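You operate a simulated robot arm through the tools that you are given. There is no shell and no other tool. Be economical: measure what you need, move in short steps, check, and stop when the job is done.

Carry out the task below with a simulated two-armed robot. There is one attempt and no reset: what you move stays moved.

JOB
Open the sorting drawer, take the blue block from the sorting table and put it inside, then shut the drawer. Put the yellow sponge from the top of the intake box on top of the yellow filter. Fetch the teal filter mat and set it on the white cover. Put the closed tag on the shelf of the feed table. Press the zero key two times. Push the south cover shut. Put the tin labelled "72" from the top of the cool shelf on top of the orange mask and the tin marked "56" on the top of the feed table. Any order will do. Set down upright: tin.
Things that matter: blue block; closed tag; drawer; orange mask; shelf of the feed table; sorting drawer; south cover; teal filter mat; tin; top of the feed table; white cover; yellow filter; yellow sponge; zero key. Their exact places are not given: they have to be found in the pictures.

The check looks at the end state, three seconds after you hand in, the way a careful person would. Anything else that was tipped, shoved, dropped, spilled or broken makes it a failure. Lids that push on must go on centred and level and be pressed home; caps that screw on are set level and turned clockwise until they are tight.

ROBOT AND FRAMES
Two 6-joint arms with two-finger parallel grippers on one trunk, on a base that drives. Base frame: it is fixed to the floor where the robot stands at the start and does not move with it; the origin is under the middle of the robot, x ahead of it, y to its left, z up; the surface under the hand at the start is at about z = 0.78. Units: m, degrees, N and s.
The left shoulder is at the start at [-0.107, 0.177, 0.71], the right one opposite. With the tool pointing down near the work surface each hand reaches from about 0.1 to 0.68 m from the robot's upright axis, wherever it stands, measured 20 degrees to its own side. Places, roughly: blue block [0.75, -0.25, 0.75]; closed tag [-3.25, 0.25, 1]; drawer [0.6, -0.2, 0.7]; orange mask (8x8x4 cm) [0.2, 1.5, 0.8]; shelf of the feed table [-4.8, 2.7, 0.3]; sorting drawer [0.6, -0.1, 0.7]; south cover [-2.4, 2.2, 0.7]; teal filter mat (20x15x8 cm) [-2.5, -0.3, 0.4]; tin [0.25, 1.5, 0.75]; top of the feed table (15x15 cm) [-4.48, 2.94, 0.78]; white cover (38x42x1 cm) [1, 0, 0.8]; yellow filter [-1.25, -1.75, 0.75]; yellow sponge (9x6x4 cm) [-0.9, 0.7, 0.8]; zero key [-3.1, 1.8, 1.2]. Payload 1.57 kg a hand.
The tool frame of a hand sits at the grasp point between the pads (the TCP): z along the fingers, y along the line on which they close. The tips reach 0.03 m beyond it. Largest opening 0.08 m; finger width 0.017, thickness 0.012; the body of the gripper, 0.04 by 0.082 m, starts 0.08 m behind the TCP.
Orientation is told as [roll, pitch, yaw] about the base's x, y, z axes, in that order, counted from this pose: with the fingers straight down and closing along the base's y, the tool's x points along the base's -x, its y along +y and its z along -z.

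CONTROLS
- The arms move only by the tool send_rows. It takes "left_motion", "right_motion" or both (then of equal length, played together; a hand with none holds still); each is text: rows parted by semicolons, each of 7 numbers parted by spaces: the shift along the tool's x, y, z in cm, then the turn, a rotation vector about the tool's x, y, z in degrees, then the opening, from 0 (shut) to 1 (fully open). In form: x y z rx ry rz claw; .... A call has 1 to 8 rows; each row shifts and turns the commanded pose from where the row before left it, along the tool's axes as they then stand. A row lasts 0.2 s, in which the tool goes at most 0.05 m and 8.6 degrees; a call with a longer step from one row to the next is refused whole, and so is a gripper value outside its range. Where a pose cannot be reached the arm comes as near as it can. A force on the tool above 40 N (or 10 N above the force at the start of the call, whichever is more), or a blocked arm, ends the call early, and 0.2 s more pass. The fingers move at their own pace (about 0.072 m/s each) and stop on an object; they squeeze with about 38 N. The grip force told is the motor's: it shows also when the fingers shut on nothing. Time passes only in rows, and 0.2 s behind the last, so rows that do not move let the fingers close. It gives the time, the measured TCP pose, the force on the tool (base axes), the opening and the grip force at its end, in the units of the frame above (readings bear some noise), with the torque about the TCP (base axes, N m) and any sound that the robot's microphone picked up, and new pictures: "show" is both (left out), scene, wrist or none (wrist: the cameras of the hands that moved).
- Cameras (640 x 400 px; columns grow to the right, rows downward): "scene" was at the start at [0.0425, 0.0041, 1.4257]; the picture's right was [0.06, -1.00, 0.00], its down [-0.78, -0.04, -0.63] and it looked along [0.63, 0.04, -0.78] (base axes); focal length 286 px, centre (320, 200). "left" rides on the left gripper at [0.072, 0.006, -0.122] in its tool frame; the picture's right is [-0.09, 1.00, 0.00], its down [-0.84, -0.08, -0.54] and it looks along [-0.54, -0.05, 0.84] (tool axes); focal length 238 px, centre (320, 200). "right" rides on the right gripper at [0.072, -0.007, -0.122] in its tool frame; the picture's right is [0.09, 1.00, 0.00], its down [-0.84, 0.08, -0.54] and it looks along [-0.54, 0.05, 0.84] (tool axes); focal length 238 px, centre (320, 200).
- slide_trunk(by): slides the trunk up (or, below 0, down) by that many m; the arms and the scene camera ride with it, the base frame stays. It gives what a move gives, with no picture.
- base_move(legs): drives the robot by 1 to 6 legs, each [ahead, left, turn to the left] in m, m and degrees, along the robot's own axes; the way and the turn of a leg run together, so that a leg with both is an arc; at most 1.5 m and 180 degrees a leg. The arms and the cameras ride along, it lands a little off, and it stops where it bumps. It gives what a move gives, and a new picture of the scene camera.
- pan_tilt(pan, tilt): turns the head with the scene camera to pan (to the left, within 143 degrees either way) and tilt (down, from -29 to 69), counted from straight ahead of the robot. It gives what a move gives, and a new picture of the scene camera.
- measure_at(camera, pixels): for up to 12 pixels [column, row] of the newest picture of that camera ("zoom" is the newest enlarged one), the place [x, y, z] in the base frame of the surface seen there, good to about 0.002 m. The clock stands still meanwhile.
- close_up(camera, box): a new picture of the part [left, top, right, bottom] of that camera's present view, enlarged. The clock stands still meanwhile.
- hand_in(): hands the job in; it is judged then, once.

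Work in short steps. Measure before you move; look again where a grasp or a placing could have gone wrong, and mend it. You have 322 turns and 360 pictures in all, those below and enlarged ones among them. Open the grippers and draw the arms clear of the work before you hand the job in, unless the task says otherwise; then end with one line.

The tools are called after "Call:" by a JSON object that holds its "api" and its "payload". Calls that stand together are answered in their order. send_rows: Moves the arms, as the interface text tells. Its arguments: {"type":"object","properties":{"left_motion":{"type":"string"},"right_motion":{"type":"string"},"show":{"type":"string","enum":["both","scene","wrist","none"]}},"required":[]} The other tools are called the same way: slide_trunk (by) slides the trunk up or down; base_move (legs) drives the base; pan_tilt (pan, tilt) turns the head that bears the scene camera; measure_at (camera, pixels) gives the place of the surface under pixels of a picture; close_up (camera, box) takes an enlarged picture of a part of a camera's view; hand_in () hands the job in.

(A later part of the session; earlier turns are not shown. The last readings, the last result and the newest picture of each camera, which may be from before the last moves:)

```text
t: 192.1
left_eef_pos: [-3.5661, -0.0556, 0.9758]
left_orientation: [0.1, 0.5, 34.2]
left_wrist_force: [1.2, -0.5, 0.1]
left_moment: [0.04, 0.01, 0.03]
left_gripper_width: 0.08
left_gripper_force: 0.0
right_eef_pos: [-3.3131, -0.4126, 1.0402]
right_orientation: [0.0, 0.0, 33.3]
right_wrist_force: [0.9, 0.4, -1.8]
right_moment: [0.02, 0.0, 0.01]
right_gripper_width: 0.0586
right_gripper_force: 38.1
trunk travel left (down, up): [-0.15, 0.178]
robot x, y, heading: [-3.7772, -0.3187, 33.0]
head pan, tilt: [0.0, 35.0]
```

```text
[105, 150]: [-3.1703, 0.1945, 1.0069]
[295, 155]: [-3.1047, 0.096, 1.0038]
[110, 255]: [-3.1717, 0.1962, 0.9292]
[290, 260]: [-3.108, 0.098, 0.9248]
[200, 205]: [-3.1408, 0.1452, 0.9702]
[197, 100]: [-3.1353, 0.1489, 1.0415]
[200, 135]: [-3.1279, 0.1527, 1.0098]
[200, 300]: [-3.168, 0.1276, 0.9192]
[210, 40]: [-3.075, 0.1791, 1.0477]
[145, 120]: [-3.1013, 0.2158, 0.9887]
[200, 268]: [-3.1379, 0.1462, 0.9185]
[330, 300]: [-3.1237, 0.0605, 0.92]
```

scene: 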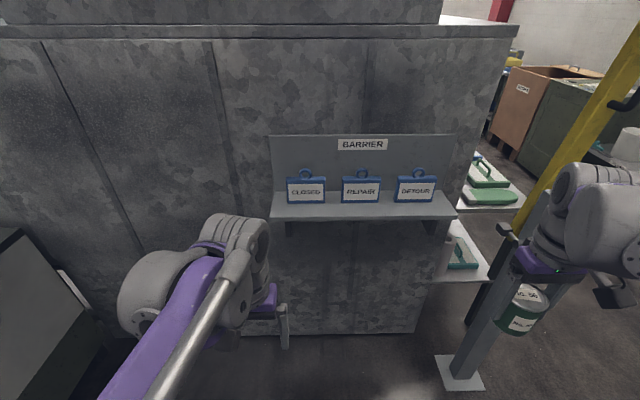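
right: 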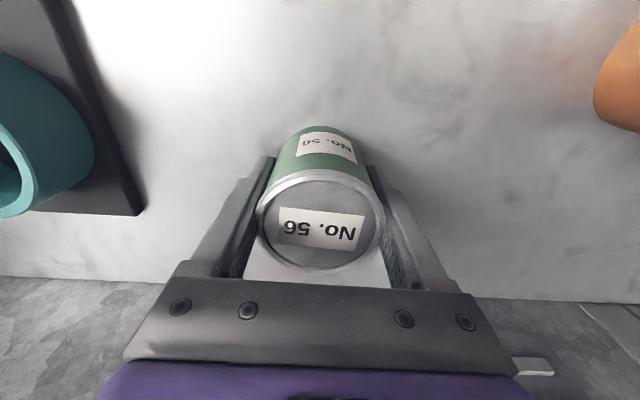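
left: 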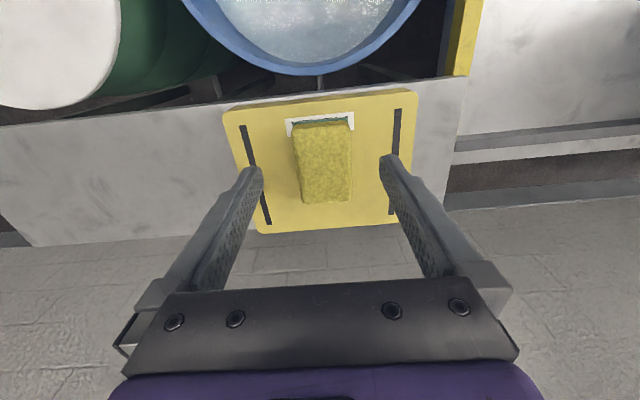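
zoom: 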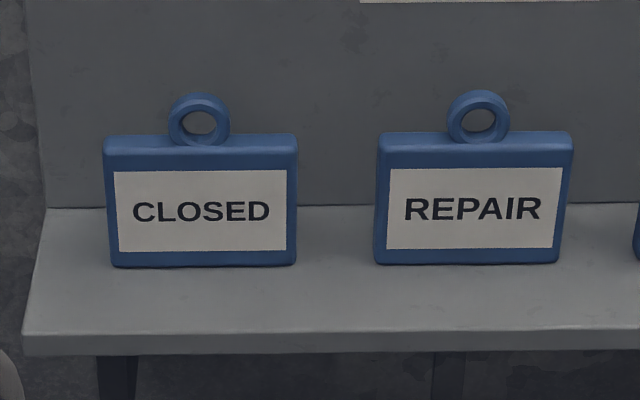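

The tag is 12 cm wide, about 2 cm thick, centred near (-3.133,0.150), z 0.92–1.01. I retract the right hand a little, turn the left wrist 90°, and drive closer.

Call:
{"api": "send_rows", "payload": {"left_motion": "0 0 -2 0 0 8.4 1; 0 0 -2 0 0 8.4 1; 0 0 -2 0 0 8.4 1; 0 0 -2 0 0 8.4 1; 0 0 -2 0 0 8.4 1; 0 0 -2 0 0 8.4 1; 0 0 -2 0 0 8.4 0.6; 0 0 0 0 0 8.4 0.6", "right_motion": "2 0 0 0 0 0 0.5; 2 0 0 0 0 0 0.5; 2 0 0 0 0 0 0.5; 2 0 0 0 0 0 0.5; 0 0 0 0 0 0 0.5; 0 0 0 0 0 0 0.5; 0 0 0 0 0 0 0.5; 0 0 0 0 0 0 0.5", "show": "none"}}

Call:
{"api": "send_rows", "payload": {"left_motion": "0 0 0 0 0 8.4 0.6; 0 0 0 0 0 8.4 0.6; 0 0 0 0 0 6 0.6", "show": "none"}}

Call:
{"api": "base_move", "payload": {"legs": [[0.29, -0.05, 0]]}}

```text
t: 193.8
left_eef_pos: [-3.5639, -0.0554, 1.1151]
left_orientation: [-0.4, 0.3, -33.2]
left_wrist_force: [-1.4, 0.3, -0.1]
left_moment: [-0.01, 0.02, 0.03]
left_gripper_width: 0.0479
left_gripper_force: 0.1
right_eef_pos: [-3.3815, -0.4551, 1.0388]
right_orientation: [0.1, 0.1, 33.3]
right_wrist_force: [0.7, 0.1, -2.4]
right_moment: [0.0, 0.03, 0.0]
right_gripper_width: 0.0583
right_gripper_force: 37.6
trunk travel left (down, up): [-0.15, 0.178]
robot x, y, heading: [-3.7747, -0.3249, 33.3]
head pan, tilt: [0.0, 35.0]
```

```text
t: 194.7
left_eef_pos: [-3.5648, -0.0559, 1.1168]
left_orientation: [-0.5, 0.1, -56.0]
left_wrist_force: [0.2, 0.4, -0.3]
left_moment: [-0.01, -0.01, -0.01]
left_gripper_width: 0.048
left_gripper_force: 0.2
right_eef_pos: [-3.3819, -0.4568, 1.0392]
right_orientation: [0.0, 0.0, 33.2]
right_wrist_force: [0.2, -0.1, -2.5]
right_moment: [-0.01, 0.05, 0.0]
right_gripper_width: 0.0586
right_gripper_force: 37.6
trunk travel left (down, up): [-0.15, 0.178]
robot x, y, heading: [-3.7771, -0.3205, 33.2]
head pan, tilt: [0.0, 35.0]
```

```text
t: 196.7
left_eef_pos: [-3.295, 0.0584, 1.1163]
left_orientation: [-0.5, 0.2, -55.9]
left_wrist_force: [0.9, 0.7, 1.0]
left_moment: [-0.03, -0.01, -0.02]
left_gripper_width: 0.0478
left_gripper_force: 0.1
right_eef_pos: [-3.1122, -0.34, 1.0391]
right_orientation: [0.1, 0.1, 33.1]
right_wrist_force: [0.8, 0.6, -1.5]
right_moment: [0.01, 0.02, -0.01]
right_gripper_width: 0.0585
right_gripper_force: 38.2
trunk travel left (down, up): [-0.15, 0.178]
robot x, y, heading: [-3.5074, -0.2068, 32.9]
head pan, tilt: [0.0, 35.0]
```

scene: 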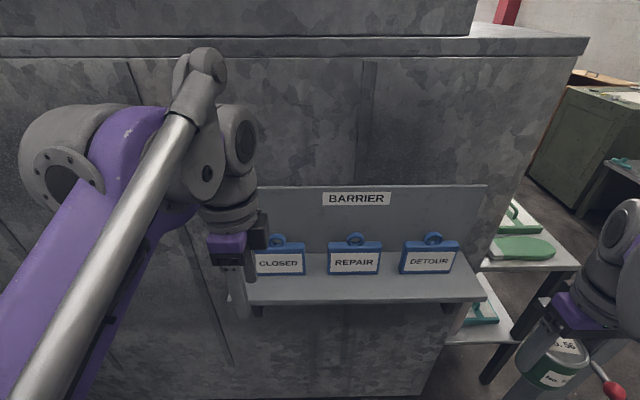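

A red knob shows near my right hand (612,388). I check how close it is, and get the tag's position again.

Call:
{"api": "measure_at", "payload": {"camera": "scene", "pixels": [[612, 388], [600, 372], [548, 375], [279, 247], [303, 250], [279, 238], [370, 205]]}}

Call:
{"api": "close_up", "payload": {"camera": "scene", "box": [230, 220, 330, 300]}}

```text
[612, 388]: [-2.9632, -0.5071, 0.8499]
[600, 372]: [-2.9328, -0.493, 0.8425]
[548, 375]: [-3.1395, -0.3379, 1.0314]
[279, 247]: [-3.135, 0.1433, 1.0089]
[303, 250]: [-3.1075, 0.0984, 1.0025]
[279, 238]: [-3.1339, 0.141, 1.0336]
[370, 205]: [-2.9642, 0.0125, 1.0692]
```

```text
5.00 times, centred on (280, 260) of scene
```

zoom: 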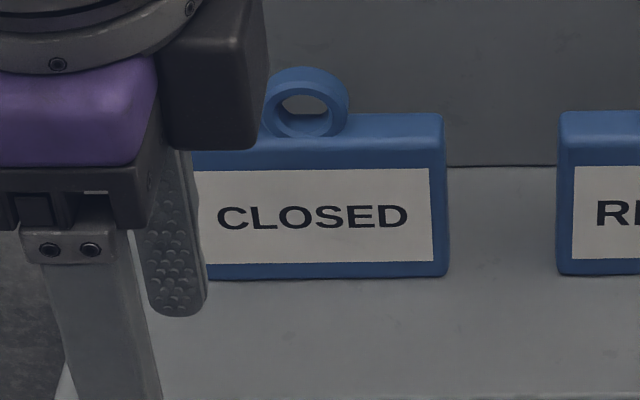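

Clear by over 0.2 m. I move the left hand over the tag, at a safe height.

Call:
{"api": "send_rows", "payload": {"left_motion": "-0.43 4.66 0 0 0 0 0.6; -0.43 4.66 0 0 0 0 0.6; -0.43 4.66 0 0 0 0 0.6; -0.43 4.66 0 0 0 0 0.6; 0 0 0 0 0 0 0.6", "show": "wrist"}}

```text
t: 197.9
left_eef_pos: [-3.1559, 0.138, 1.0896]
left_orientation: [-0.6, 0.1, -56.0]
left_wrist_force: [0.7, 0.5, 0.2]
left_moment: [0.01, 0.01, 0.02]
left_gripper_width: 0.048
left_gripper_force: 0.1
left hand out of reach, approached as far as the arm can: row 4
right_eef_pos: [-3.1134, -0.3395, 1.0398]
right_orientation: [-0.1, 0.1, 33.2]
right_wrist_force: [0.4, -0.4, -1.8]
right_moment: [0.0, -0.01, 0.03]
right_gripper_width: 0.0587
right_gripper_force: 38.1
trunk travel left (down, up): [-0.15, 0.178]
robot x, y, heading: [-3.5064, -0.2043, 33.3]
head pan, tilt: [0.0, 35.0]
```

left: 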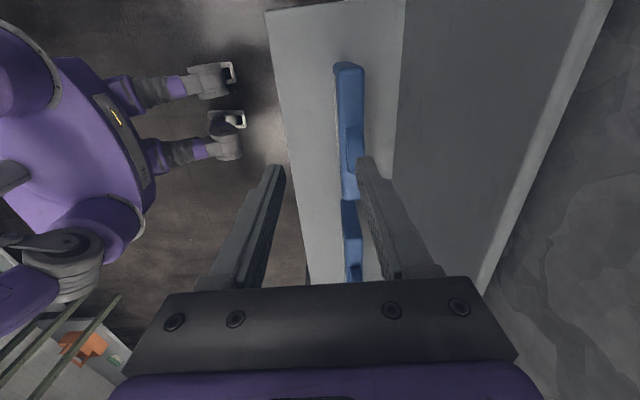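

The arm was clamped and lost height, so I raise the trunk 0.1 m and go 4 cm closer with the base.

Call:
{"api": "slide_trunk", "payload": {"by": 0.1}}

Call:
{"api": "base_move", "payload": {"legs": [[0.03, 0, 0]]}}

Call:
{"api": "send_rows", "payload": {"left_motion": "0 0 0 0 0 0 0.6", "show": "wrist"}}

```text
t: 199.2
left_eef_pos: [-3.1509, 0.1422, 1.2015]
left_orientation: [0.4, 0.2, -55.9]
left_wrist_force: [0.1, -0.1, -0.3]
left_moment: [0.0, -0.01, 0.0]
left_gripper_width: 0.0479
left_gripper_force: 0.0
right_eef_pos: [-3.1131, -0.3407, 1.1392]
right_orientation: [0.0, 0.0, 33.1]
right_wrist_force: [-0.7, -0.5, -1.8]
right_moment: [-0.01, -0.01, 0.01]
right_gripper_width: 0.0584
right_gripper_force: 37.9
trunk travel left (down, up): [-0.25, 0.078]
robot x, y, heading: [-3.5072, -0.2065, 33.2]
head pan, tilt: [0.0, 35.0]
```

```text
t: 200.0
left_eef_pos: [-3.1269, 0.156, 1.2001]
left_orientation: [0.5, 0.1, -56.0]
left_wrist_force: [-0.2, 0.0, 0.4]
left_moment: [-0.04, 0.02, 0.01]
left_gripper_width: 0.0479
left_gripper_force: 0.1
right_eef_pos: [-3.0883, -0.3247, 1.1405]
right_orientation: [0.0, 0.0, 33.1]
right_wrist_force: [0.3, -0.5, -2.6]
right_moment: [0.01, 0.01, -0.01]
right_gripper_width: 0.0585
right_gripper_force: 37.8
trunk travel left (down, up): [-0.25, 0.078]
robot x, y, heading: [-3.4825, -0.1881, 32.9]
head pan, tilt: [0.0, 35.0]
```

scene: 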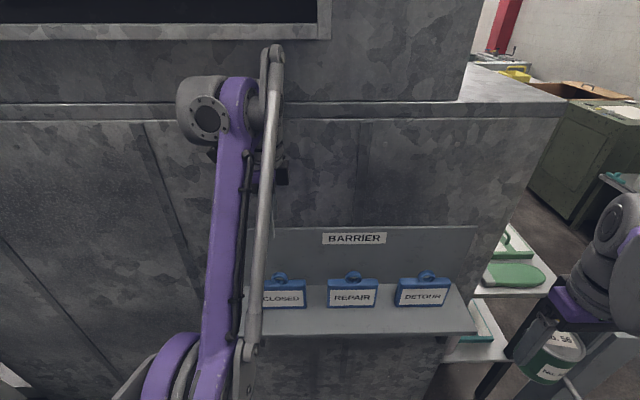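

```text
t: 200.4
left_eef_pos: [-3.1281, 0.1568, 1.2008]
left_orientation: [0.4, 0.2, -55.9]
left_wrist_force: [-1.4, 0.7, 0.0]
left_moment: [0.0, -0.03, 0.0]
left_gripper_width: 0.048
left_gripper_force: 0.0
right_eef_pos: [-3.0883, -0.3244, 1.1396]
right_orientation: [0.0, 0.0, 33.1]
right_wrist_force: [-0.7, 0.6, -1.7]
right_moment: [0.01, -0.04, -0.02]
right_gripper_width: 0.0584
right_gripper_force: 37.5
trunk travel left (down, up): [-0.25, 0.078]
robot x, y, heading: [-3.481, -0.1911, 33.2]
head pan, tilt: [0.0, 35.0]
```

left: 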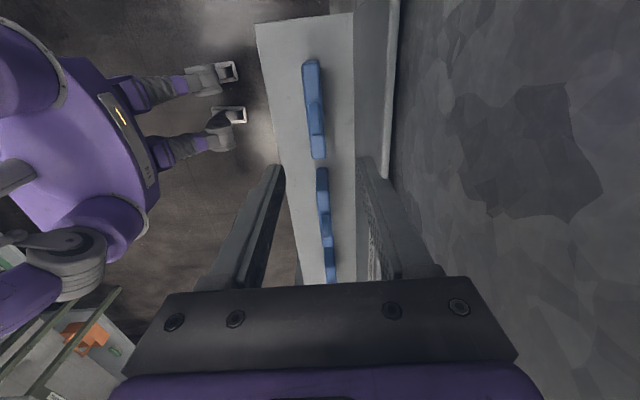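

The CLOSED tag is the top one at (313,110). I measure it from here.

Call:
{"api": "measure_at", "payload": {"camera": "left", "pixels": [[313, 65], [318, 152], [315, 105], [309, 90], [323, 120], [312, 75], [380, 120], [320, 115]]}}

```text
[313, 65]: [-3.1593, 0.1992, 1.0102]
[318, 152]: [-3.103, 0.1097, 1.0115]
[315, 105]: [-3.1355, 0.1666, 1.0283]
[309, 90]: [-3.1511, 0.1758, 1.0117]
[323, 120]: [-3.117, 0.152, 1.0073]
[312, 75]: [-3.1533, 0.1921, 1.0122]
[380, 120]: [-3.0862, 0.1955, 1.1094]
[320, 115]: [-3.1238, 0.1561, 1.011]
```

Tag centre (-3.131,0.154). I shift 4 mm back and descend to z≈0.995 in steps.

Call:
{"api": "send_rows", "payload": {"left_motion": "0 -0.4 4 0 0 0 0.6; 0 0 4 0 0 0 0.6; 0 0 4 0 0 0 0.6; 0 0 0 0 0 0 0.6", "show": "wrist"}}

```text
t: 201.1
left_eef_pos: [-3.1007, 0.1677, 1.1515]
left_orientation: [-0.2, 0.1, -55.9]
left_wrist_force: [-27.9, -20.3, -10.2]
left_moment: [2.16, -2.9, 0.1]
left_gripper_width: 0.0481
left_gripper_force: 0.0
left hand out of reach, approached as far as the arm can: row 1, 2, 3
right_eef_pos: [-3.0881, -0.3234, 1.1409]
right_orientation: [0.0, -0.1, 33.2]
right_wrist_force: [1.6, 1.0, -2.0]
right_moment: [-0.06, 0.07, 0.03]
right_gripper_width: 0.0584
right_gripper_force: 37.9
trunk travel left (down, up): [-0.25, 0.078]
robot x, y, heading: [-3.4835, -0.191, 33.3]
head pan, tilt: [0.0, 35.0]
stopped in row 3 (left hand): the force on the tool passed its limit at 61 N (the readings are from after the stop); the commanded pose is now the measured one
```

left: 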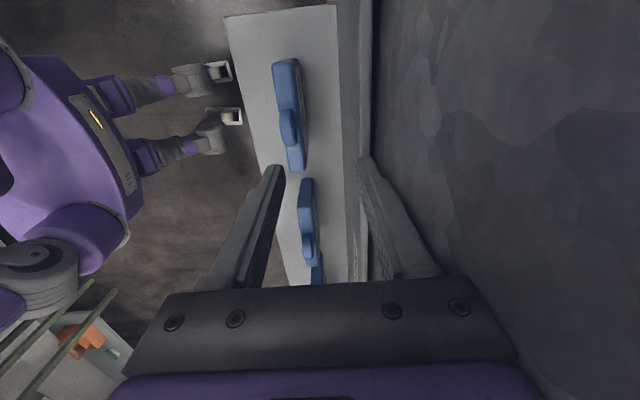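

The hand ran forward (the earlier unreached command) and pressed the board. I back off 3.3 cm at once and look.

Call:
{"api": "send_rows", "payload": {"left_motion": "0 -1.5 0 0 0 0 0.6; 0.3 -1.8 -1 0 0 0 0.6; 0 0 0 0 0 0 0.6", "show": "both"}}

Call:
{"api": "measure_at", "payload": {"camera": "left", "pixels": [[300, 65], [310, 150], [305, 100], [360, 120], [345, 120]]}}

```text
t: 201.9
left_eef_pos: [-3.107, 0.1627, 1.1726]
left_orientation: [-0.1, 0.2, -55.9]
left_wrist_force: [-0.7, -0.5, 0.3]
left_moment: [0.01, -0.02, 0.0]
left_gripper_width: 0.048
left_gripper_force: 0.0
left hand out of reach, approached as far as the arm can: row 1, 2
right_eef_pos: [-3.0876, -0.3234, 1.1397]
right_orientation: [0.0, 0.0, 33.2]
right_wrist_force: [-0.1, 0.7, -2.0]
right_moment: [0.01, 0.01, -0.04]
right_gripper_width: 0.0584
right_gripper_force: 38.5
trunk travel left (down, up): [-0.25, 0.078]
robot x, y, heading: [-3.4793, -0.1842, 33.1]
head pan, tilt: [0.0, 35.0]
```

scene: 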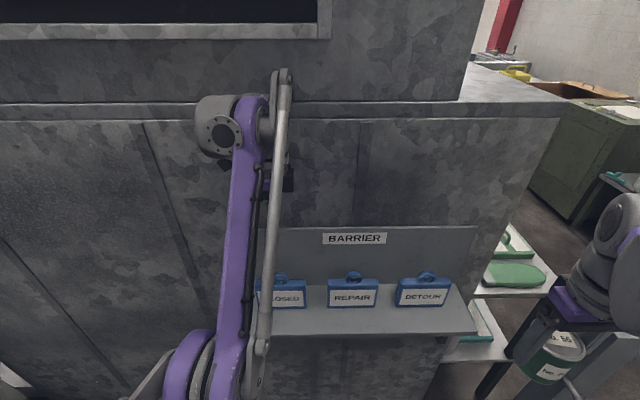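
left: 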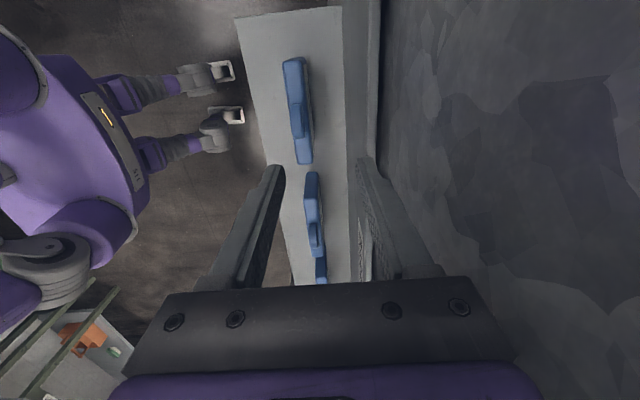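

```text
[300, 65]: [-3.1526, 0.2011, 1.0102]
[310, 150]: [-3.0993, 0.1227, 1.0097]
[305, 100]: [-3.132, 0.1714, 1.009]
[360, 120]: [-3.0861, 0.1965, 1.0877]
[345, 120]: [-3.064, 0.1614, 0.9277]
```

It is still at its reach limit at this height. I command a further pull-back and check.

Call:
{"api": "send_rows", "payload": {"left_motion": "0 -1.5 0 0 0 0 0.6; 0 -1.5 0 0 0 0 0.6; 0 0 0 0 0 0 0.6", "show": "none"}}

```text
t: 202.7
left_eef_pos: [-3.1147, 0.1534, 1.1875]
left_orientation: [-0.2, 0.1, -55.9]
left_wrist_force: [0.8, 0.6, -1.0]
left_moment: [0.0, 0.0, 0.01]
left_gripper_width: 0.0482
left_gripper_force: 0.0
left hand out of reach, approached as far as the arm can: row 1, 2
right_eef_pos: [-3.0885, -0.3234, 1.139]
right_orientation: [0.0, 0.0, 33.2]
right_wrist_force: [-0.4, 0.3, -2.2]
right_moment: [-0.01, -0.01, -0.02]
right_gripper_width: 0.0583
right_gripper_force: 38.2
trunk travel left (down, up): [-0.25, 0.078]
robot x, y, heading: [-3.4844, -0.1883, 33.4]
head pan, tilt: [0.0, 35.0]
```

Call:
{"api": "send_rows", "payload": {"left_motion": "0 -2 0 0 0 0 0.6; 0 -2 0 0 0 0 0.6; 0 0 2 0 0 0 0.6; 0 0 2 0 0 0 0.6; 0 0 0 0 0 0 0.6", "show": "none"}}

```text
t: 203.9
left_eef_pos: [-3.1064, 0.1492, 1.1806]
left_orientation: [-0.1, 0.2, -55.8]
left_wrist_force: [-0.5, 0.2, -0.8]
left_moment: [0.02, -0.01, -0.02]
left_gripper_width: 0.0482
left_gripper_force: 0.1
left hand out of reach, approached as far as the arm can: row 1, 2, 3, 4
right_eef_pos: [-3.0875, -0.3238, 1.1399]
right_orientation: [0.0, 0.0, 33.2]
right_wrist_force: [0.2, 0.1, -2.6]
right_moment: [0.03, 0.0, -0.01]
right_gripper_width: 0.0586
right_gripper_force: 37.8
trunk travel left (down, up): [-0.25, 0.078]
robot x, y, heading: [-3.4833, -0.189, 33.2]
head pan, tilt: [0.0, 35.0]
```

The hand isn't following as expected. I look at the arm's posture.

Call:
{"api": "pan_tilt", "payload": {"pan": 15, "tilt": 45}}

```text
t: 204.6
left_eef_pos: [-3.1079, 0.1485, 1.181]
left_orientation: [-0.1, 0.1, -55.9]
left_wrist_force: [-0.1, 0.3, -0.7]
left_moment: [0.0, 0.03, 0.01]
left_gripper_width: 0.048
left_gripper_force: 0.1
right_eef_pos: [-3.0871, -0.3245, 1.1399]
right_orientation: [0.0, 0.0, 33.1]
right_wrist_force: [1.0, 0.3, -1.9]
right_moment: [-0.02, 0.0, -0.02]
right_gripper_width: 0.0586
right_gripper_force: 38.5
trunk travel left (down, up): [-0.25, 0.078]
robot x, y, heading: [-3.4842, -0.1868, 33.0]
head pan, tilt: [15.0, 45.0]
```

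scene: 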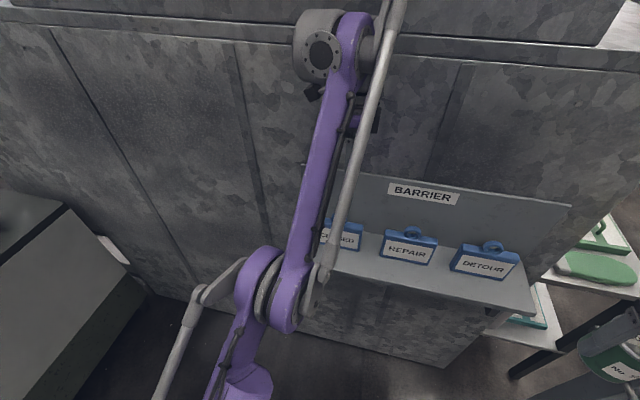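

The arm looks fully stretched at this height. I back the base off 8 cm for clearance, then bring the hand lower to regain a reachable pose.

Call:
{"api": "base_move", "payload": {"legs": [[-0.1, 0, 0]]}}

Call:
{"api": "send_rows", "payload": {"left_motion": "0 -3 0 0 0 0 0.6; 0 -3 0 0 0 0 0.6; 0 -3 0 0 0 0 0.6; 0 0 0 0 0 0 0.6", "show": "scene"}}

```text
t: 205.8
left_eef_pos: [-3.1904, 0.094, 1.1807]
left_orientation: [-0.1, 0.1, -55.8]
left_wrist_force: [0.5, 0.0, -0.3]
left_moment: [-0.01, -0.04, -0.03]
left_gripper_width: 0.0481
left_gripper_force: 0.1
right_eef_pos: [-3.1706, -0.3789, 1.1399]
right_orientation: [0.0, -0.1, 33.2]
right_wrist_force: [-0.2, -0.1, -2.7]
right_moment: [0.01, -0.03, 0.0]
right_gripper_width: 0.0583
right_gripper_force: 37.4
trunk travel left (down, up): [-0.25, 0.078]
robot x, y, heading: [-3.5688, -0.2443, 33.0]
head pan, tilt: [15.0, 45.0]
```

scene: 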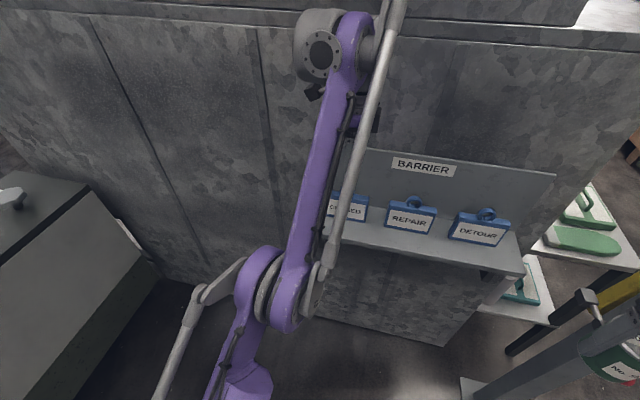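

```text
t: 206.8
left_eef_pos: [-3.2171, 0.0622, 1.2249]
left_orientation: [-0.2, 0.2, -55.9]
left_wrist_force: [-0.2, 0.1, 0.5]
left_moment: [-0.01, -0.01, 0.01]
left_gripper_width: 0.048
left_gripper_force: 0.0
left hand out of reach, approached as far as the arm can: row 1, 2, 3
right_eef_pos: [-3.1692, -0.377, 1.1391]
right_orientation: [0.0, 0.0, 33.2]
right_wrist_force: [-1.6, 0.1, -2.2]
right_moment: [-0.02, -0.01, -0.01]
right_gripper_width: 0.0586
right_gripper_force: 38.2
trunk travel left (down, up): [-0.25, 0.078]
robot x, y, heading: [-3.5634, -0.2433, 33.2]
head pan, tilt: [15.0, 45.0]
```

scene: 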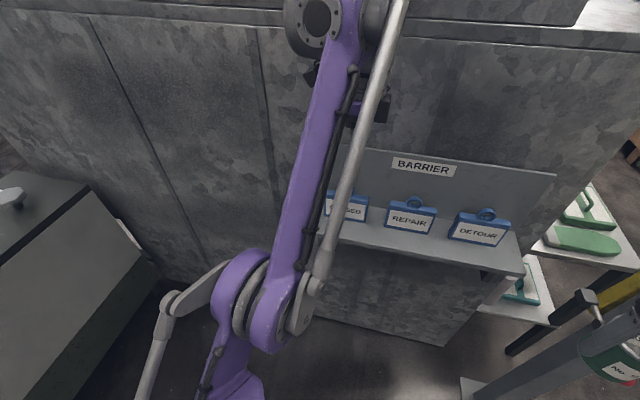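

The command pose seems to be higher than the hand. I lower it step by step until it follows again.

Call:
{"api": "send_rows", "payload": {"left_motion": "0 0 4 0 0 0 0.6; 0 0 4 0 0 0 0.6; 0 0 4 0 0 0 0.6; 0 0 0 0 0 0 0.6", "show": "none"}}

```text
t: 207.8
left_eef_pos: [-3.1635, 0.0839, 1.1447]
left_orientation: [-0.2, 0.2, -55.9]
left_wrist_force: [1.2, -0.1, 0.4]
left_moment: [0.0, -0.01, -0.02]
left_gripper_width: 0.0483
left_gripper_force: 0.1
left hand out of reach, approached as far as the arm can: row 1, 2, 3
right_eef_pos: [-3.1721, -0.3787, 1.1404]
right_orientation: [0.1, 0.0, 33.2]
right_wrist_force: [0.8, -0.6, -1.3]
right_moment: [-0.01, 0.02, 0.01]
right_gripper_width: 0.0587
right_gripper_force: 38.3
trunk travel left (down, up): [-0.25, 0.078]
robot x, y, heading: [-3.5635, -0.2408, 33.4]
head pan, tilt: [15.0, 45.0]
```

Call:
{"api": "send_rows", "payload": {"left_motion": "0 -4 0 0 0 0 0.6; 0 -4 0 0 0 0 0.6; 0 -4 0 0 0 0 0.6; 0 -4 0 0 0 0 0.6; 0 0 0 0 0 0 0.6", "show": "none"}}

```text
t: 209.0
left_eef_pos: [-3.1974, 0.0271, 1.2183]
left_orientation: [-0.2, 0.2, -55.8]
left_wrist_force: [0.6, 0.3, -0.8]
left_moment: [0.02, 0.0, 0.01]
left_gripper_width: 0.0481
left_gripper_force: 0.0
left hand out of reach, approached as far as the arm can: row 1, 2, 3, 4
right_eef_pos: [-3.1698, -0.3774, 1.1393]
right_orientation: [0.0, 0.0, 33.2]
right_wrist_force: [0.0, -0.4, -1.4]
right_moment: [-0.02, 0.01, 0.04]
right_gripper_width: 0.0585
right_gripper_force: 37.6
trunk travel left (down, up): [-0.25, 0.078]
robot x, y, heading: [-3.5627, -0.2462, 33.0]
head pan, tilt: [15.0, 45.0]
```

Call:
{"api": "send_rows", "payload": {"left_motion": "0 -2 4 0 0 0 0.6; 0 -2 4 0 0 0 0.6; 0 -2 4 0 0 0 0.6; 0 -2 4 0 0 0 0.6; 0 0 0 0 0 0 0.6", "show": "none"}}

```text
t: 210.2
left_eef_pos: [-3.1403, 0.0136, 1.1421]
left_orientation: [-0.2, 0.2, -55.9]
left_wrist_force: [-0.7, -0.5, -0.1]
left_moment: [0.03, 0.03, 0.0]
left_gripper_width: 0.048
left_gripper_force: 0.1
left hand out of reach, approached as far as the arm can: row 1, 2, 3, 4
right_eef_pos: [-3.1697, -0.3792, 1.1406]
right_orientation: [0.0, -0.1, 33.2]
right_wrist_force: [-0.1, -0.6, -2.1]
right_moment: [-0.01, 0.0, 0.01]
right_gripper_width: 0.0584
right_gripper_force: 37.6
trunk travel left (down, up): [-0.25, 0.078]
robot x, y, heading: [-3.5662, -0.2443, 33.2]
head pan, tilt: [15.0, 45.0]
```

It slides along its reach sphere, probably stuck at a straight elbow while my command has moved well inside. I bring the command back toward the hand (ahead, up, slightly right) and watch.

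Call:
{"api": "send_rows", "payload": {"left_motion": "-1 3.6 -2.7 0 0 0 0.6; -1 3.6 -2.7 0 0 0 0.6; -1 3.6 -2.7 0 0 0 0.6; -1 3.6 -2.7 0 0 0 0.6; 0 0 0 0 0 0 0.6", "show": "none"}}

```text
t: 211.4
left_eef_pos: [-3.1273, 0.0192, 1.1516]
left_orientation: [-0.1, 0.1, -56.0]
left_wrist_force: [1.0, 0.7, 0.6]
left_moment: [0.04, 0.0, -0.06]
left_gripper_width: 0.048
left_gripper_force: 0.1
left hand out of reach, approached as far as the arm can: row 1, 2, 3, 4
right_eef_pos: [-3.1708, -0.3775, 1.1394]
right_orientation: [0.0, -0.1, 33.2]
right_wrist_force: [0.0, -0.3, -1.6]
right_moment: [-0.01, -0.02, -0.04]
right_gripper_width: 0.0587
right_gripper_force: 37.8
trunk travel left (down, up): [-0.25, 0.078]
robot x, y, heading: [-3.5659, -0.2419, 33.3]
head pan, tilt: [15.0, 45.0]
```

Each step only moves along a surface, so a wrist or elbow joint is at its limit. I turn the wrist back part way to free it.

Call:
{"api": "send_rows", "payload": {"left_motion": "0 0 0 0 0 -8.4 0.6; 0 0 0 0 0 -8.4 0.6; 0 0 0 0 0 -8.4 0.6; 0 0 0 0 0 -8.4 0.6; 0 0 0 0 0 0 0.6", "show": "scene"}}

```text
t: 212.6
left_eef_pos: [-3.1266, 0.0204, 1.1523]
left_orientation: [0.0, 0.2, -22.1]
left_wrist_force: [0.6, -0.7, 0.1]
left_moment: [0.0, -0.02, -0.01]
left_gripper_width: 0.0479
left_gripper_force: 0.1
right_eef_pos: [-3.1693, -0.3785, 1.14]
right_orientation: [0.0, 0.0, 33.2]
right_wrist_force: [-0.2, 1.4, -1.9]
right_moment: [0.01, 0.03, -0.01]
right_gripper_width: 0.0585
right_gripper_force: 37.6
trunk travel left (down, up): [-0.25, 0.078]
robot x, y, heading: [-3.5674, -0.243, 33.1]
head pan, tilt: [15.0, 45.0]
```

scene: 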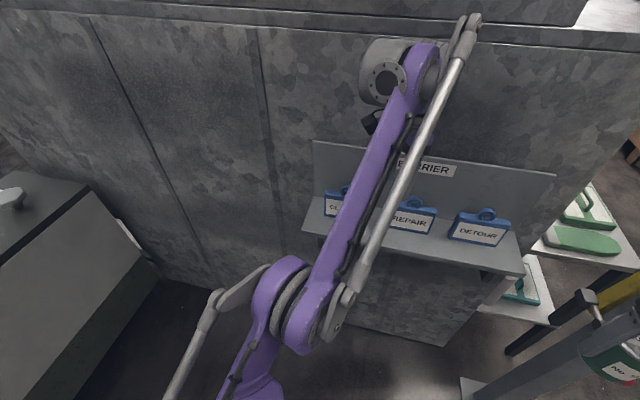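

Turning wasn't flagged. Now I test a straight 8 cm retreat in two steps.

Call:
{"api": "send_rows", "payload": {"left_motion": "2.28 -3.28 0 0 0 0 0.6; 2.28 -3.28 0 0 0 0 0.6; 0 0 0 0 0 0 0.6", "show": "none"}}

```text
t: 213.4
left_eef_pos: [-3.1532, -0.0143, 1.1775]
left_orientation: [-0.1, 0.3, -22.3]
left_wrist_force: [0.8, 0.0, 0.8]
left_moment: [0.01, 0.04, 0.01]
left_gripper_width: 0.0479
left_gripper_force: 0.0
left hand out of reach, approached as far as the arm can: row 1, 2
right_eef_pos: [-3.1703, -0.3768, 1.1389]
right_orientation: [0.1, 0.0, 33.2]
right_wrist_force: [0.4, 0.8, -1.7]
right_moment: [0.01, 0.01, -0.02]
right_gripper_width: 0.0586
right_gripper_force: 38.0
trunk travel left (down, up): [-0.25, 0.078]
robot x, y, heading: [-3.5666, -0.2386, 33.3]
head pan, tilt: [15.0, 45.0]
```

Call:
{"api": "send_rows", "payload": {"left_motion": "0 0 3 0 0 0 0.6; 0 0 3 0 0 0 0.6; 0 0 0 0 0 0 0.6", "show": "none"}}

Call:
{"api": "send_rows", "payload": {"left_motion": "0 0 0 0 0 0 0.6; 0 0 0 0 0 0 0.6", "show": "none"}}

```text
t: 214.2
left_eef_pos: [-3.1292, -0.0112, 1.1299]
left_orientation: [0.0, 0.3, -22.3]
left_wrist_force: [-0.9, 0.3, -0.3]
left_moment: [0.04, -0.01, -0.02]
left_gripper_width: 0.0479
left_gripper_force: 0.1
left hand out of reach, approached as far as the arm can: row 1, 2
right_eef_pos: [-3.171, -0.3776, 1.1397]
right_orientation: [0.1, 0.1, 33.2]
right_wrist_force: [0.8, -0.4, -2.4]
right_moment: [0.01, 0.0, 0.02]
right_gripper_width: 0.0584
right_gripper_force: 38.0
trunk travel left (down, up): [-0.25, 0.078]
robot x, y, heading: [-3.5684, -0.2435, 33.4]
head pan, tilt: [15.0, 45.0]
```

```text
t: 214.8
left_eef_pos: [-3.1277, -0.0105, 1.1304]
left_orientation: [0.0, 0.2, -22.4]
left_wrist_force: [0.5, 0.0, 0.1]
left_moment: [0.04, 0.01, -0.03]
left_gripper_width: 0.0481
left_gripper_force: 0.0
right_eef_pos: [-3.1696, -0.3765, 1.1399]
right_orientation: [0.0, 0.0, 33.2]
right_wrist_force: [0.5, 0.5, -2.4]
right_moment: [-0.04, 0.02, 0.01]
right_gripper_width: 0.0584
right_gripper_force: 38.1
trunk travel left (down, up): [-0.25, 0.078]
robot x, y, heading: [-3.5637, -0.2412, 33.2]
head pan, tilt: [15.0, 45.0]
```

The hand follows only tangentially: the elbow is at its straight singularity. I command a purely radial inward motion to bend it.

Call:
{"api": "send_rows", "payload": {"left_motion": "2.86 -2.02 2.84 0 0 0 0.6; 2.86 -2.02 2.84 0 0 0 0.6; 2.86 -2.02 2.84 0 0 0 0.6; 2.86 -2.02 2.84 0 0 0 0.6; 0 0 0 0 0 0 0.6", "show": "none"}}

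```text
t: 216.0
left_eef_pos: [-3.1095, -0.0108, 1.0805]
left_orientation: [0.1, 0.3, -22.4]
left_wrist_force: [0.8, 1.3, 0.2]
left_moment: [-0.01, 0.0, 0.02]
left_gripper_width: 0.0481
left_gripper_force: 0.1
left hand out of reach, approached as far as the arm can: row 1, 2, 3, 4
right_eef_pos: [-3.1697, -0.3778, 1.1399]
right_orientation: [0.0, 0.0, 33.1]
right_wrist_force: [0.0, -0.1, -2.8]
right_moment: [-0.03, -0.01, -0.01]
right_gripper_width: 0.0585
right_gripper_force: 38.2
trunk travel left (down, up): [-0.25, 0.078]
robot x, y, heading: [-3.5665, -0.2455, 33.1]
head pan, tilt: [15.0, 45.0]
```

Next I back the base away for room, then tilt the hand forward, which needs the wrist centre to come inward.

Call:
{"api": "base_move", "payload": {"legs": [[-0.3, 0, 0]]}}

Call:
{"api": "send_rows", "payload": {"left_motion": "0 0 0 -6.6 -4.5 0 0.6; 0 0 0 -6.6 -4.5 0 0.6; 0 0 0 -6.6 -4.5 0 0.6; 0 0 0 -6.6 -4.5 0 0.6; 0 0 0 0 0 0 0.6", "show": "scene"}}

```text
t: 218.1
left_eef_pos: [-3.364, -0.1776, 1.0822]
left_orientation: [0.0, 0.3, -22.1]
left_wrist_force: [0.2, -0.4, -0.1]
left_moment: [0.01, -0.02, 0.01]
left_gripper_width: 0.0481
left_gripper_force: 0.0
right_eef_pos: [-3.4243, -0.5416, 1.1394]
right_orientation: [0.0, 0.0, 33.3]
right_wrist_force: [-0.2, 0.0, -2.0]
right_moment: [-0.03, 0.01, 0.01]
right_gripper_width: 0.0584
right_gripper_force: 37.7
trunk travel left (down, up): [-0.25, 0.078]
robot x, y, heading: [-3.8204, -0.4093, 33.3]
head pan, tilt: [15.0, 45.0]
```

scene: 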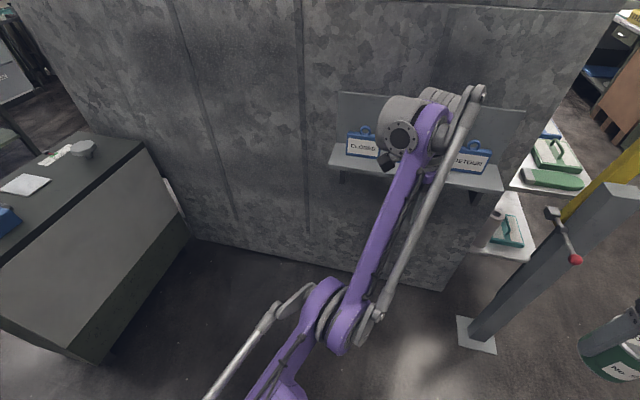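

```text
t: 219.2
left_eef_pos: [-3.2606, -0.164, 1.1118]
left_orientation: [27.3, -17.1, -26.3]
left_wrist_force: [0.8, 0.0, -1.5]
left_moment: [0.03, 0.01, 0.02]
left_gripper_width: 0.048
left_gripper_force: 0.1
left hand out of reach, approached as far as the arm can: row 1, 2, 3, 4
right_eef_pos: [-3.4239, -0.5428, 1.1386]
right_orientation: [0.0, 0.0, 33.4]
right_wrist_force: [0.3, 0.1, -1.4]
right_moment: [-0.07, 0.01, -0.01]
right_gripper_width: 0.0587
right_gripper_force: 38.3
trunk travel left (down, up): [-0.25, 0.078]
robot x, y, heading: [-3.8156, -0.4103, 33.4]
head pan, tilt: [15.0, 45.0]
```

scene: 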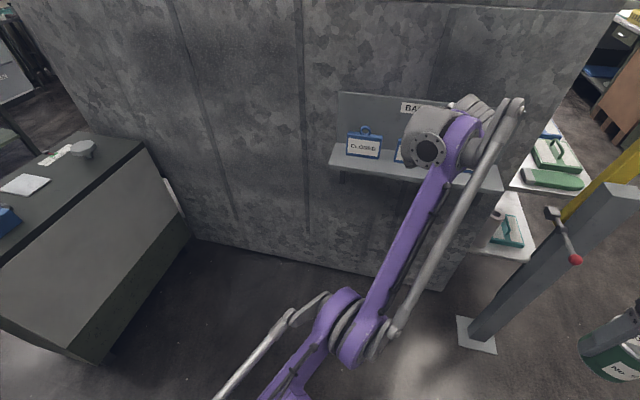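

The elbow seems to have ended up slightly past straight. I undo the tilt (which stretches the arm fully), then go straight into a downward-forward sweep so it can flex the right way.

Call:
{"api": "send_rows", "payload": {"left_motion": "0 0 0 6.6 4.5 0 0.6; 0 0 0 6.6 4.5 0 0.6; 0 0 0 6.6 4.5 0 0.6; 0 0 0 6.6 4.5 0 0.6; -0.9 1.32 3.6 0 0 0 0.6; -0.9 1.32 3.6 0 0 0 0.6; -0.9 1.32 3.6 0 0 0 0.6; 0 0 4 0 0 0 0.6", "show": "scene"}}

```text
t: 221.1
left_eef_pos: [-3.258, -0.1327, 0.9532]
left_orientation: [6.6, -4.2, -22.3]
left_wrist_force: [0.1, 0.0, 0.9]
left_moment: [0.02, 0.02, 0.03]
left_gripper_width: 0.0481
left_gripper_force: 0.2
left hand out of reach, approached as far as the arm can: row 2, 3, 4
right_eef_pos: [-3.4233, -0.5425, 1.1395]
right_orientation: [0.0, 0.0, 33.3]
right_wrist_force: [0.9, -0.9, -2.1]
right_moment: [-0.02, 0.02, -0.03]
right_gripper_width: 0.0589
right_gripper_force: 37.8
trunk travel left (down, up): [-0.25, 0.078]
robot x, y, heading: [-3.8196, -0.4092, 33.3]
head pan, tilt: [15.0, 45.0]
```

scene: 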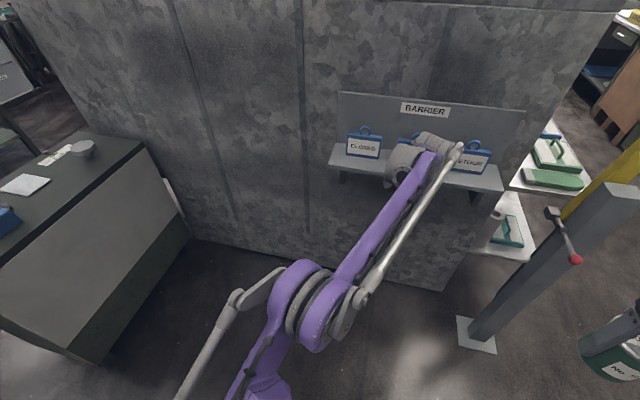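

The downward rows now follow. I correct the leftover tilt and test a retreat.

Call:
{"api": "send_rows", "payload": {"left_motion": "2.26 -3.3 0 0 0 0 0.6; 2.26 -3.3 0 6.6 4.2 0 0.6; 2.26 -3.3 0 0 0 0 0.6; 0 0 0 0 0 0 0.6", "show": "none"}}

```text
t: 222.1
left_eef_pos: [-3.3576, -0.1991, 0.9442]
left_orientation: [-0.1, 0.1, -22.2]
left_wrist_force: [0.5, -0.6, 0.3]
left_moment: [-0.01, -0.01, -0.05]
left_gripper_width: 0.0479
left_gripper_force: 0.0
right_eef_pos: [-3.4224, -0.5424, 1.1396]
right_orientation: [0.0, 0.1, 33.3]
right_wrist_force: [0.5, 0.1, -2.3]
right_moment: [0.0, 0.0, -0.04]
right_gripper_width: 0.0583
right_gripper_force: 37.7
trunk travel left (down, up): [-0.25, 0.078]
robot x, y, heading: [-3.8203, -0.4123, 33.1]
head pan, tilt: [15.0, 45.0]
```

Freed: it follows exactly again. I draw the hand in and up, then restore the 90° wrist turn, staying far from full stretch.

Call:
{"api": "send_rows", "payload": {"left_motion": "3.33 -1.1 -2.2 0 0 0 0.6; 3.33 -1.1 -2.2 0 0 0 0.6; 3.33 -1.1 -2.2 0 0 0 0.6; 3.33 -1.1 -2.2 0 0 0 0.6; 3.33 -1.1 -2.2 0 0 0 0.6; 3.33 -1.1 -2.2 0 0 0 0.6; 3.33 -1.1 -2.2 0 0 0 0.6; 3.33 -1.1 -2.2 0 0 0 0.6", "show": "none"}}

Call:
{"api": "send_rows", "payload": {"left_motion": "0 0 0 0 0 8.4 0.6; 0 0 0 0 0 8.4 0.6; 0 0 0 0 0 8.4 0.6; 0 0 0 0 0 8.4 0.6; 0 0 0 0 0 0 0.6", "show": "none"}}

Call:
{"api": "base_move", "payload": {"legs": [[0.44, 0, 0]]}}

```text
t: 223.8
left_eef_pos: [-3.6394, -0.1803, 1.1191]
left_orientation: [0.0, 0.0, -22.2]
left_wrist_force: [-0.4, -0.4, -0.6]
left_moment: [0.0, 0.02, 0.01]
left_gripper_width: 0.0477
left_gripper_force: 0.1
right_eef_pos: [-3.4239, -0.5428, 1.1397]
right_orientation: [0.0, 0.0, 33.3]
right_wrist_force: [0.4, 0.0, -2.5]
right_moment: [-0.01, 0.0, -0.01]
right_gripper_width: 0.0583
right_gripper_force: 37.9
trunk travel left (down, up): [-0.25, 0.078]
robot x, y, heading: [-3.8199, -0.4124, 33.4]
head pan, tilt: [15.0, 45.0]
```

```text
t: 225.1
left_eef_pos: [-3.6366, -0.181, 1.1198]
left_orientation: [0.0, 0.0, -55.9]
left_wrist_force: [0.0, -0.6, 0.8]
left_moment: [0.01, 0.02, 0.0]
left_gripper_width: 0.048
left_gripper_force: 0.0
right_eef_pos: [-3.4228, -0.5424, 1.1392]
right_orientation: [0.0, 0.0, 33.3]
right_wrist_force: [0.0, 0.0, -2.0]
right_moment: [-0.02, 0.03, 0.02]
right_gripper_width: 0.0583
right_gripper_force: 38.1
trunk travel left (down, up): [-0.25, 0.078]
robot x, y, heading: [-3.8239, -0.4108, 33.5]
head pan, tilt: [15.0, 45.0]
```

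```text
t: 227.7
left_eef_pos: [-3.2724, 0.0624, 1.1194]
left_orientation: [-0.1, 0.0, -55.5]
left_wrist_force: [-0.2, 0.3, 0.1]
left_moment: [-0.02, 0.0, 0.0]
left_gripper_width: 0.048
left_gripper_force: 0.0
right_eef_pos: [-3.0576, -0.2997, 1.1381]
right_orientation: [0.0, -0.1, 33.5]
right_wrist_force: [0.4, -0.2, -3.2]
right_moment: [-0.03, -0.01, -0.01]
right_gripper_width: 0.0585
right_gripper_force: 37.6
trunk travel left (down, up): [-0.25, 0.078]
robot x, y, heading: [-3.4557, -0.169, 33.9]
head pan, tilt: [15.0, 45.0]
```

scene: 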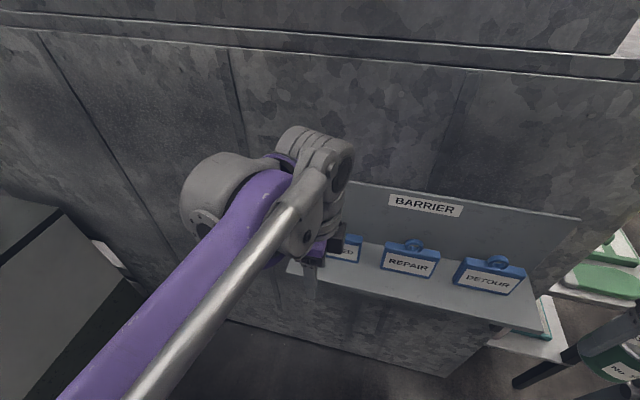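

Tag is 16.8 cm straight ahead of the hand now. I move over and check with the wrist camera.

Call:
{"api": "send_rows", "payload": {"left_motion": "-0.1 4.1 0 0 0 0 0.6; -0.1 4.1 0 0 0 0 0.6; -0.1 4.1 0 0 0 0 0.6; -0.1 4.1 0 0 0 0 0.6; 0 0 0 0 0 0 0.6", "show": "wrist"}}

```text
t: 228.9
left_eef_pos: [-3.1359, 0.1499, 1.1195]
left_orientation: [0.1, 0.0, -55.5]
left_wrist_force: [-0.4, -0.5, -0.9]
left_moment: [-0.01, -0.04, 0.0]
left_gripper_width: 0.0477
left_gripper_force: 0.1
right_eef_pos: [-3.0589, -0.3001, 1.14]
right_orientation: [0.0, 0.0, 33.5]
right_wrist_force: [-0.2, -0.5, -2.7]
right_moment: [0.02, -0.02, -0.01]
right_gripper_width: 0.0588
right_gripper_force: 38.0
trunk travel left (down, up): [-0.25, 0.078]
robot x, y, heading: [-3.4587, -0.1717, 33.6]
head pan, tilt: [15.0, 45.0]
```

left: 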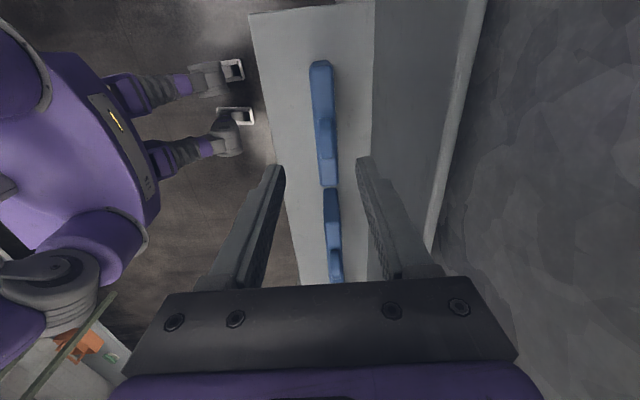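

Good. I step 5 mm ahead and descend to z≈0.996.

Call:
{"api": "send_rows", "payload": {"left_motion": "0 0.5 3 0 0 0 0.6; 0 0 3 0 0 0 0.6; 0 0 3 0 0 0 0.6; 0 0 0 0 0 0 0.6", "show": "wrist"}}

Call:
{"api": "measure_at", "payload": {"camera": "left", "pixels": [[322, 60], [340, 180], [330, 110]]}}

```text
t: 229.9
left_eef_pos: [-3.131, 0.1549, 1.0292]
left_orientation: [0.0, 0.0, -55.6]
left_wrist_force: [-0.4, -0.3, -0.1]
left_moment: [0.03, 0.01, -0.03]
left_gripper_width: 0.0481
left_gripper_force: 0.1
right_eef_pos: [-3.0574, -0.3005, 1.1391]
right_orientation: [0.0, 0.0, 33.5]
right_wrist_force: [-0.1, -0.2, -2.0]
right_moment: [0.03, 0.03, -0.02]
right_gripper_width: 0.0583
right_gripper_force: 38.0
trunk travel left (down, up): [-0.25, 0.078]
robot x, y, heading: [-3.453, -0.1674, 33.6]
head pan, tilt: [15.0, 45.0]
```

left: 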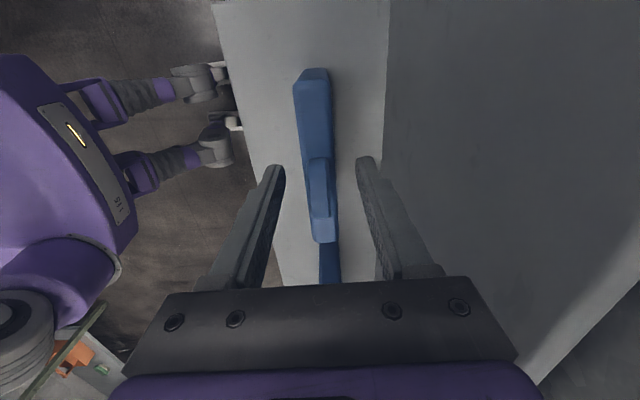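

```text
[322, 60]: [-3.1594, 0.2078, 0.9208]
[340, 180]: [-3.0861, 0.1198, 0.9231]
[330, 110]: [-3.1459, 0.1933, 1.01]
```

The tag is between the fingers. I descend 3.3 cm, close and lift.

Call:
{"api": "send_rows", "payload": {"left_motion": "0 0 2 0 0 0 0.6; 0 0 1.3 0 0 0 0.6; 0 0 0 0 0 0 0.1; 0 0 0 0 0 0 0.1; 0 0 0 0 0 0 0.1; 0 0 -3 0 0 0 0.1; 0 0 -3 0 0 0 0.1; 0 0 0 0 0 0 0.1", "show": "both"}}

```text
t: 231.7
left_eef_pos: [-3.1299, 0.1532, 1.0555]
left_orientation: [0.0, 0.0, -55.4]
left_wrist_force: [0.2, -0.8, -1.2]
left_moment: [0.02, 0.0, 0.03]
left_gripper_width: 0.0217
left_gripper_force: 34.2
right_eef_pos: [-3.0576, -0.2998, 1.139]
right_orientation: [0.0, -0.1, 33.5]
right_wrist_force: [0.2, -0.2, -1.5]
right_moment: [-0.05, 0.02, 0.0]
right_gripper_width: 0.0584
right_gripper_force: 38.4
trunk travel left (down, up): [-0.25, 0.078]
robot x, y, heading: [-3.4544, -0.1732, 33.6]
head pan, tilt: [15.0, 45.0]
```

scene: 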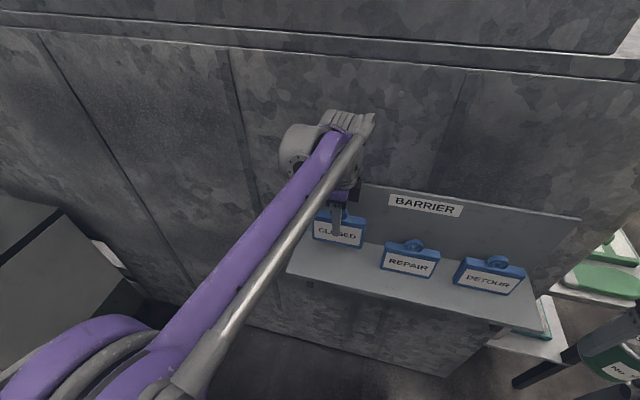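
left: 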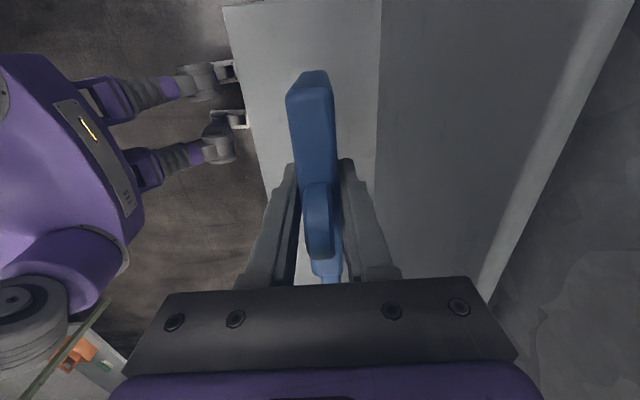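

Tag held. I retract the hand and back the base off, then look toward the feed table.

Call:
{"api": "send_rows", "payload": {"left_motion": "0 0 -3 0 0 0 0.1; 0 -4 0 0 0 0 0.1; 0 -4 0 0 0 0 0.1; 0 -4 0 0 0 0 0.1; 0 -4 0 0 0 0 0.1", "show": "none"}}

Call:
{"api": "base_move", "payload": {"legs": [[-0.6, 0, 0], [0, 0, 90]]}}

Call:
{"api": "pan_tilt", "payload": {"pan": 0, "tilt": 25}}

```text
t: 232.9
left_eef_pos: [-3.2631, 0.0626, 1.0865]
left_orientation: [0.0, 0.0, -55.4]
left_wrist_force: [-0.8, 0.2, -1.7]
left_moment: [-0.01, -0.01, -0.03]
left_gripper_width: 0.0216
left_gripper_force: 34.3
right_eef_pos: [-3.0588, -0.2998, 1.1403]
right_orientation: [0.1, 0.0, 33.5]
right_wrist_force: [0.0, 0.0, -1.9]
right_moment: [0.0, 0.03, 0.02]
right_gripper_width: 0.0586
right_gripper_force: 38.0
trunk travel left (down, up): [-0.25, 0.078]
robot x, y, heading: [-3.4547, -0.1693, 33.4]
head pan, tilt: [15.0, 45.0]
```

```text
t: 240.1
left_eef_pos: [-4.1767, -0.3045, 1.0853]
left_orientation: [-0.1, 0.0, 34.2]
left_wrist_force: [0.0, 0.4, -0.8]
left_moment: [0.02, 0.03, -0.02]
left_gripper_width: 0.0219
left_gripper_force: 35.0
right_eef_pos: [-3.812, -0.1022, 1.1387]
right_orientation: [0.0, 0.1, 123.3]
right_wrist_force: [0.6, 0.1, -2.7]
right_moment: [-0.03, 0.0, 0.03]
right_gripper_width: 0.0585
right_gripper_force: 37.4
trunk travel left (down, up): [-0.25, 0.078]
robot x, y, heading: [-3.9475, -0.4983, 123.2]
head pan, tilt: [15.0, 45.0]
```

scene: 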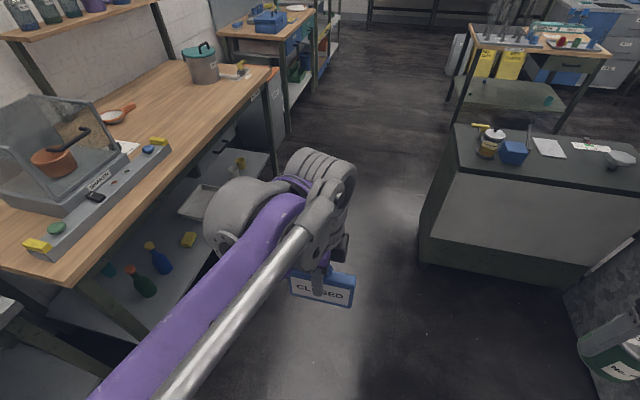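

```text
t: 240.9
left_eef_pos: [-4.1779, -0.3044, 1.0851]
left_orientation: [-0.1, 0.0, 34.0]
left_wrist_force: [0.2, -0.4, -1.4]
left_moment: [-0.01, 0.0, 0.0]
left_gripper_width: 0.0218
left_gripper_force: 35.1
right_eef_pos: [-3.8133, -0.1019, 1.1396]
right_orientation: [-0.1, 0.0, 123.1]
right_wrist_force: [-0.2, 0.2, -2.5]
right_moment: [-0.01, 0.03, 0.03]
right_gripper_width: 0.0585
right_gripper_force: 38.0
trunk travel left (down, up): [-0.25, 0.078]
robot x, y, heading: [-3.9477, -0.4985, 122.9]
head pan, tilt: [0.0, 25.0]
```

scene: 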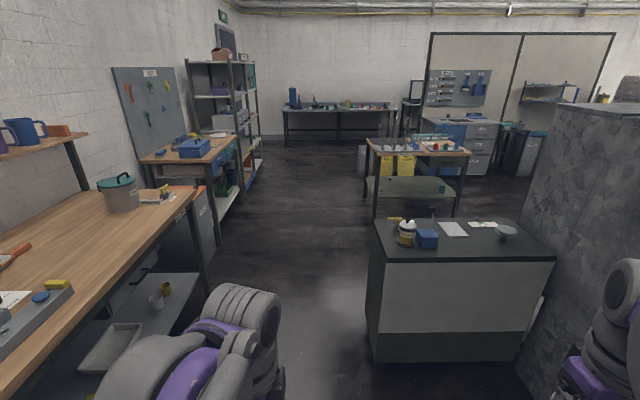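

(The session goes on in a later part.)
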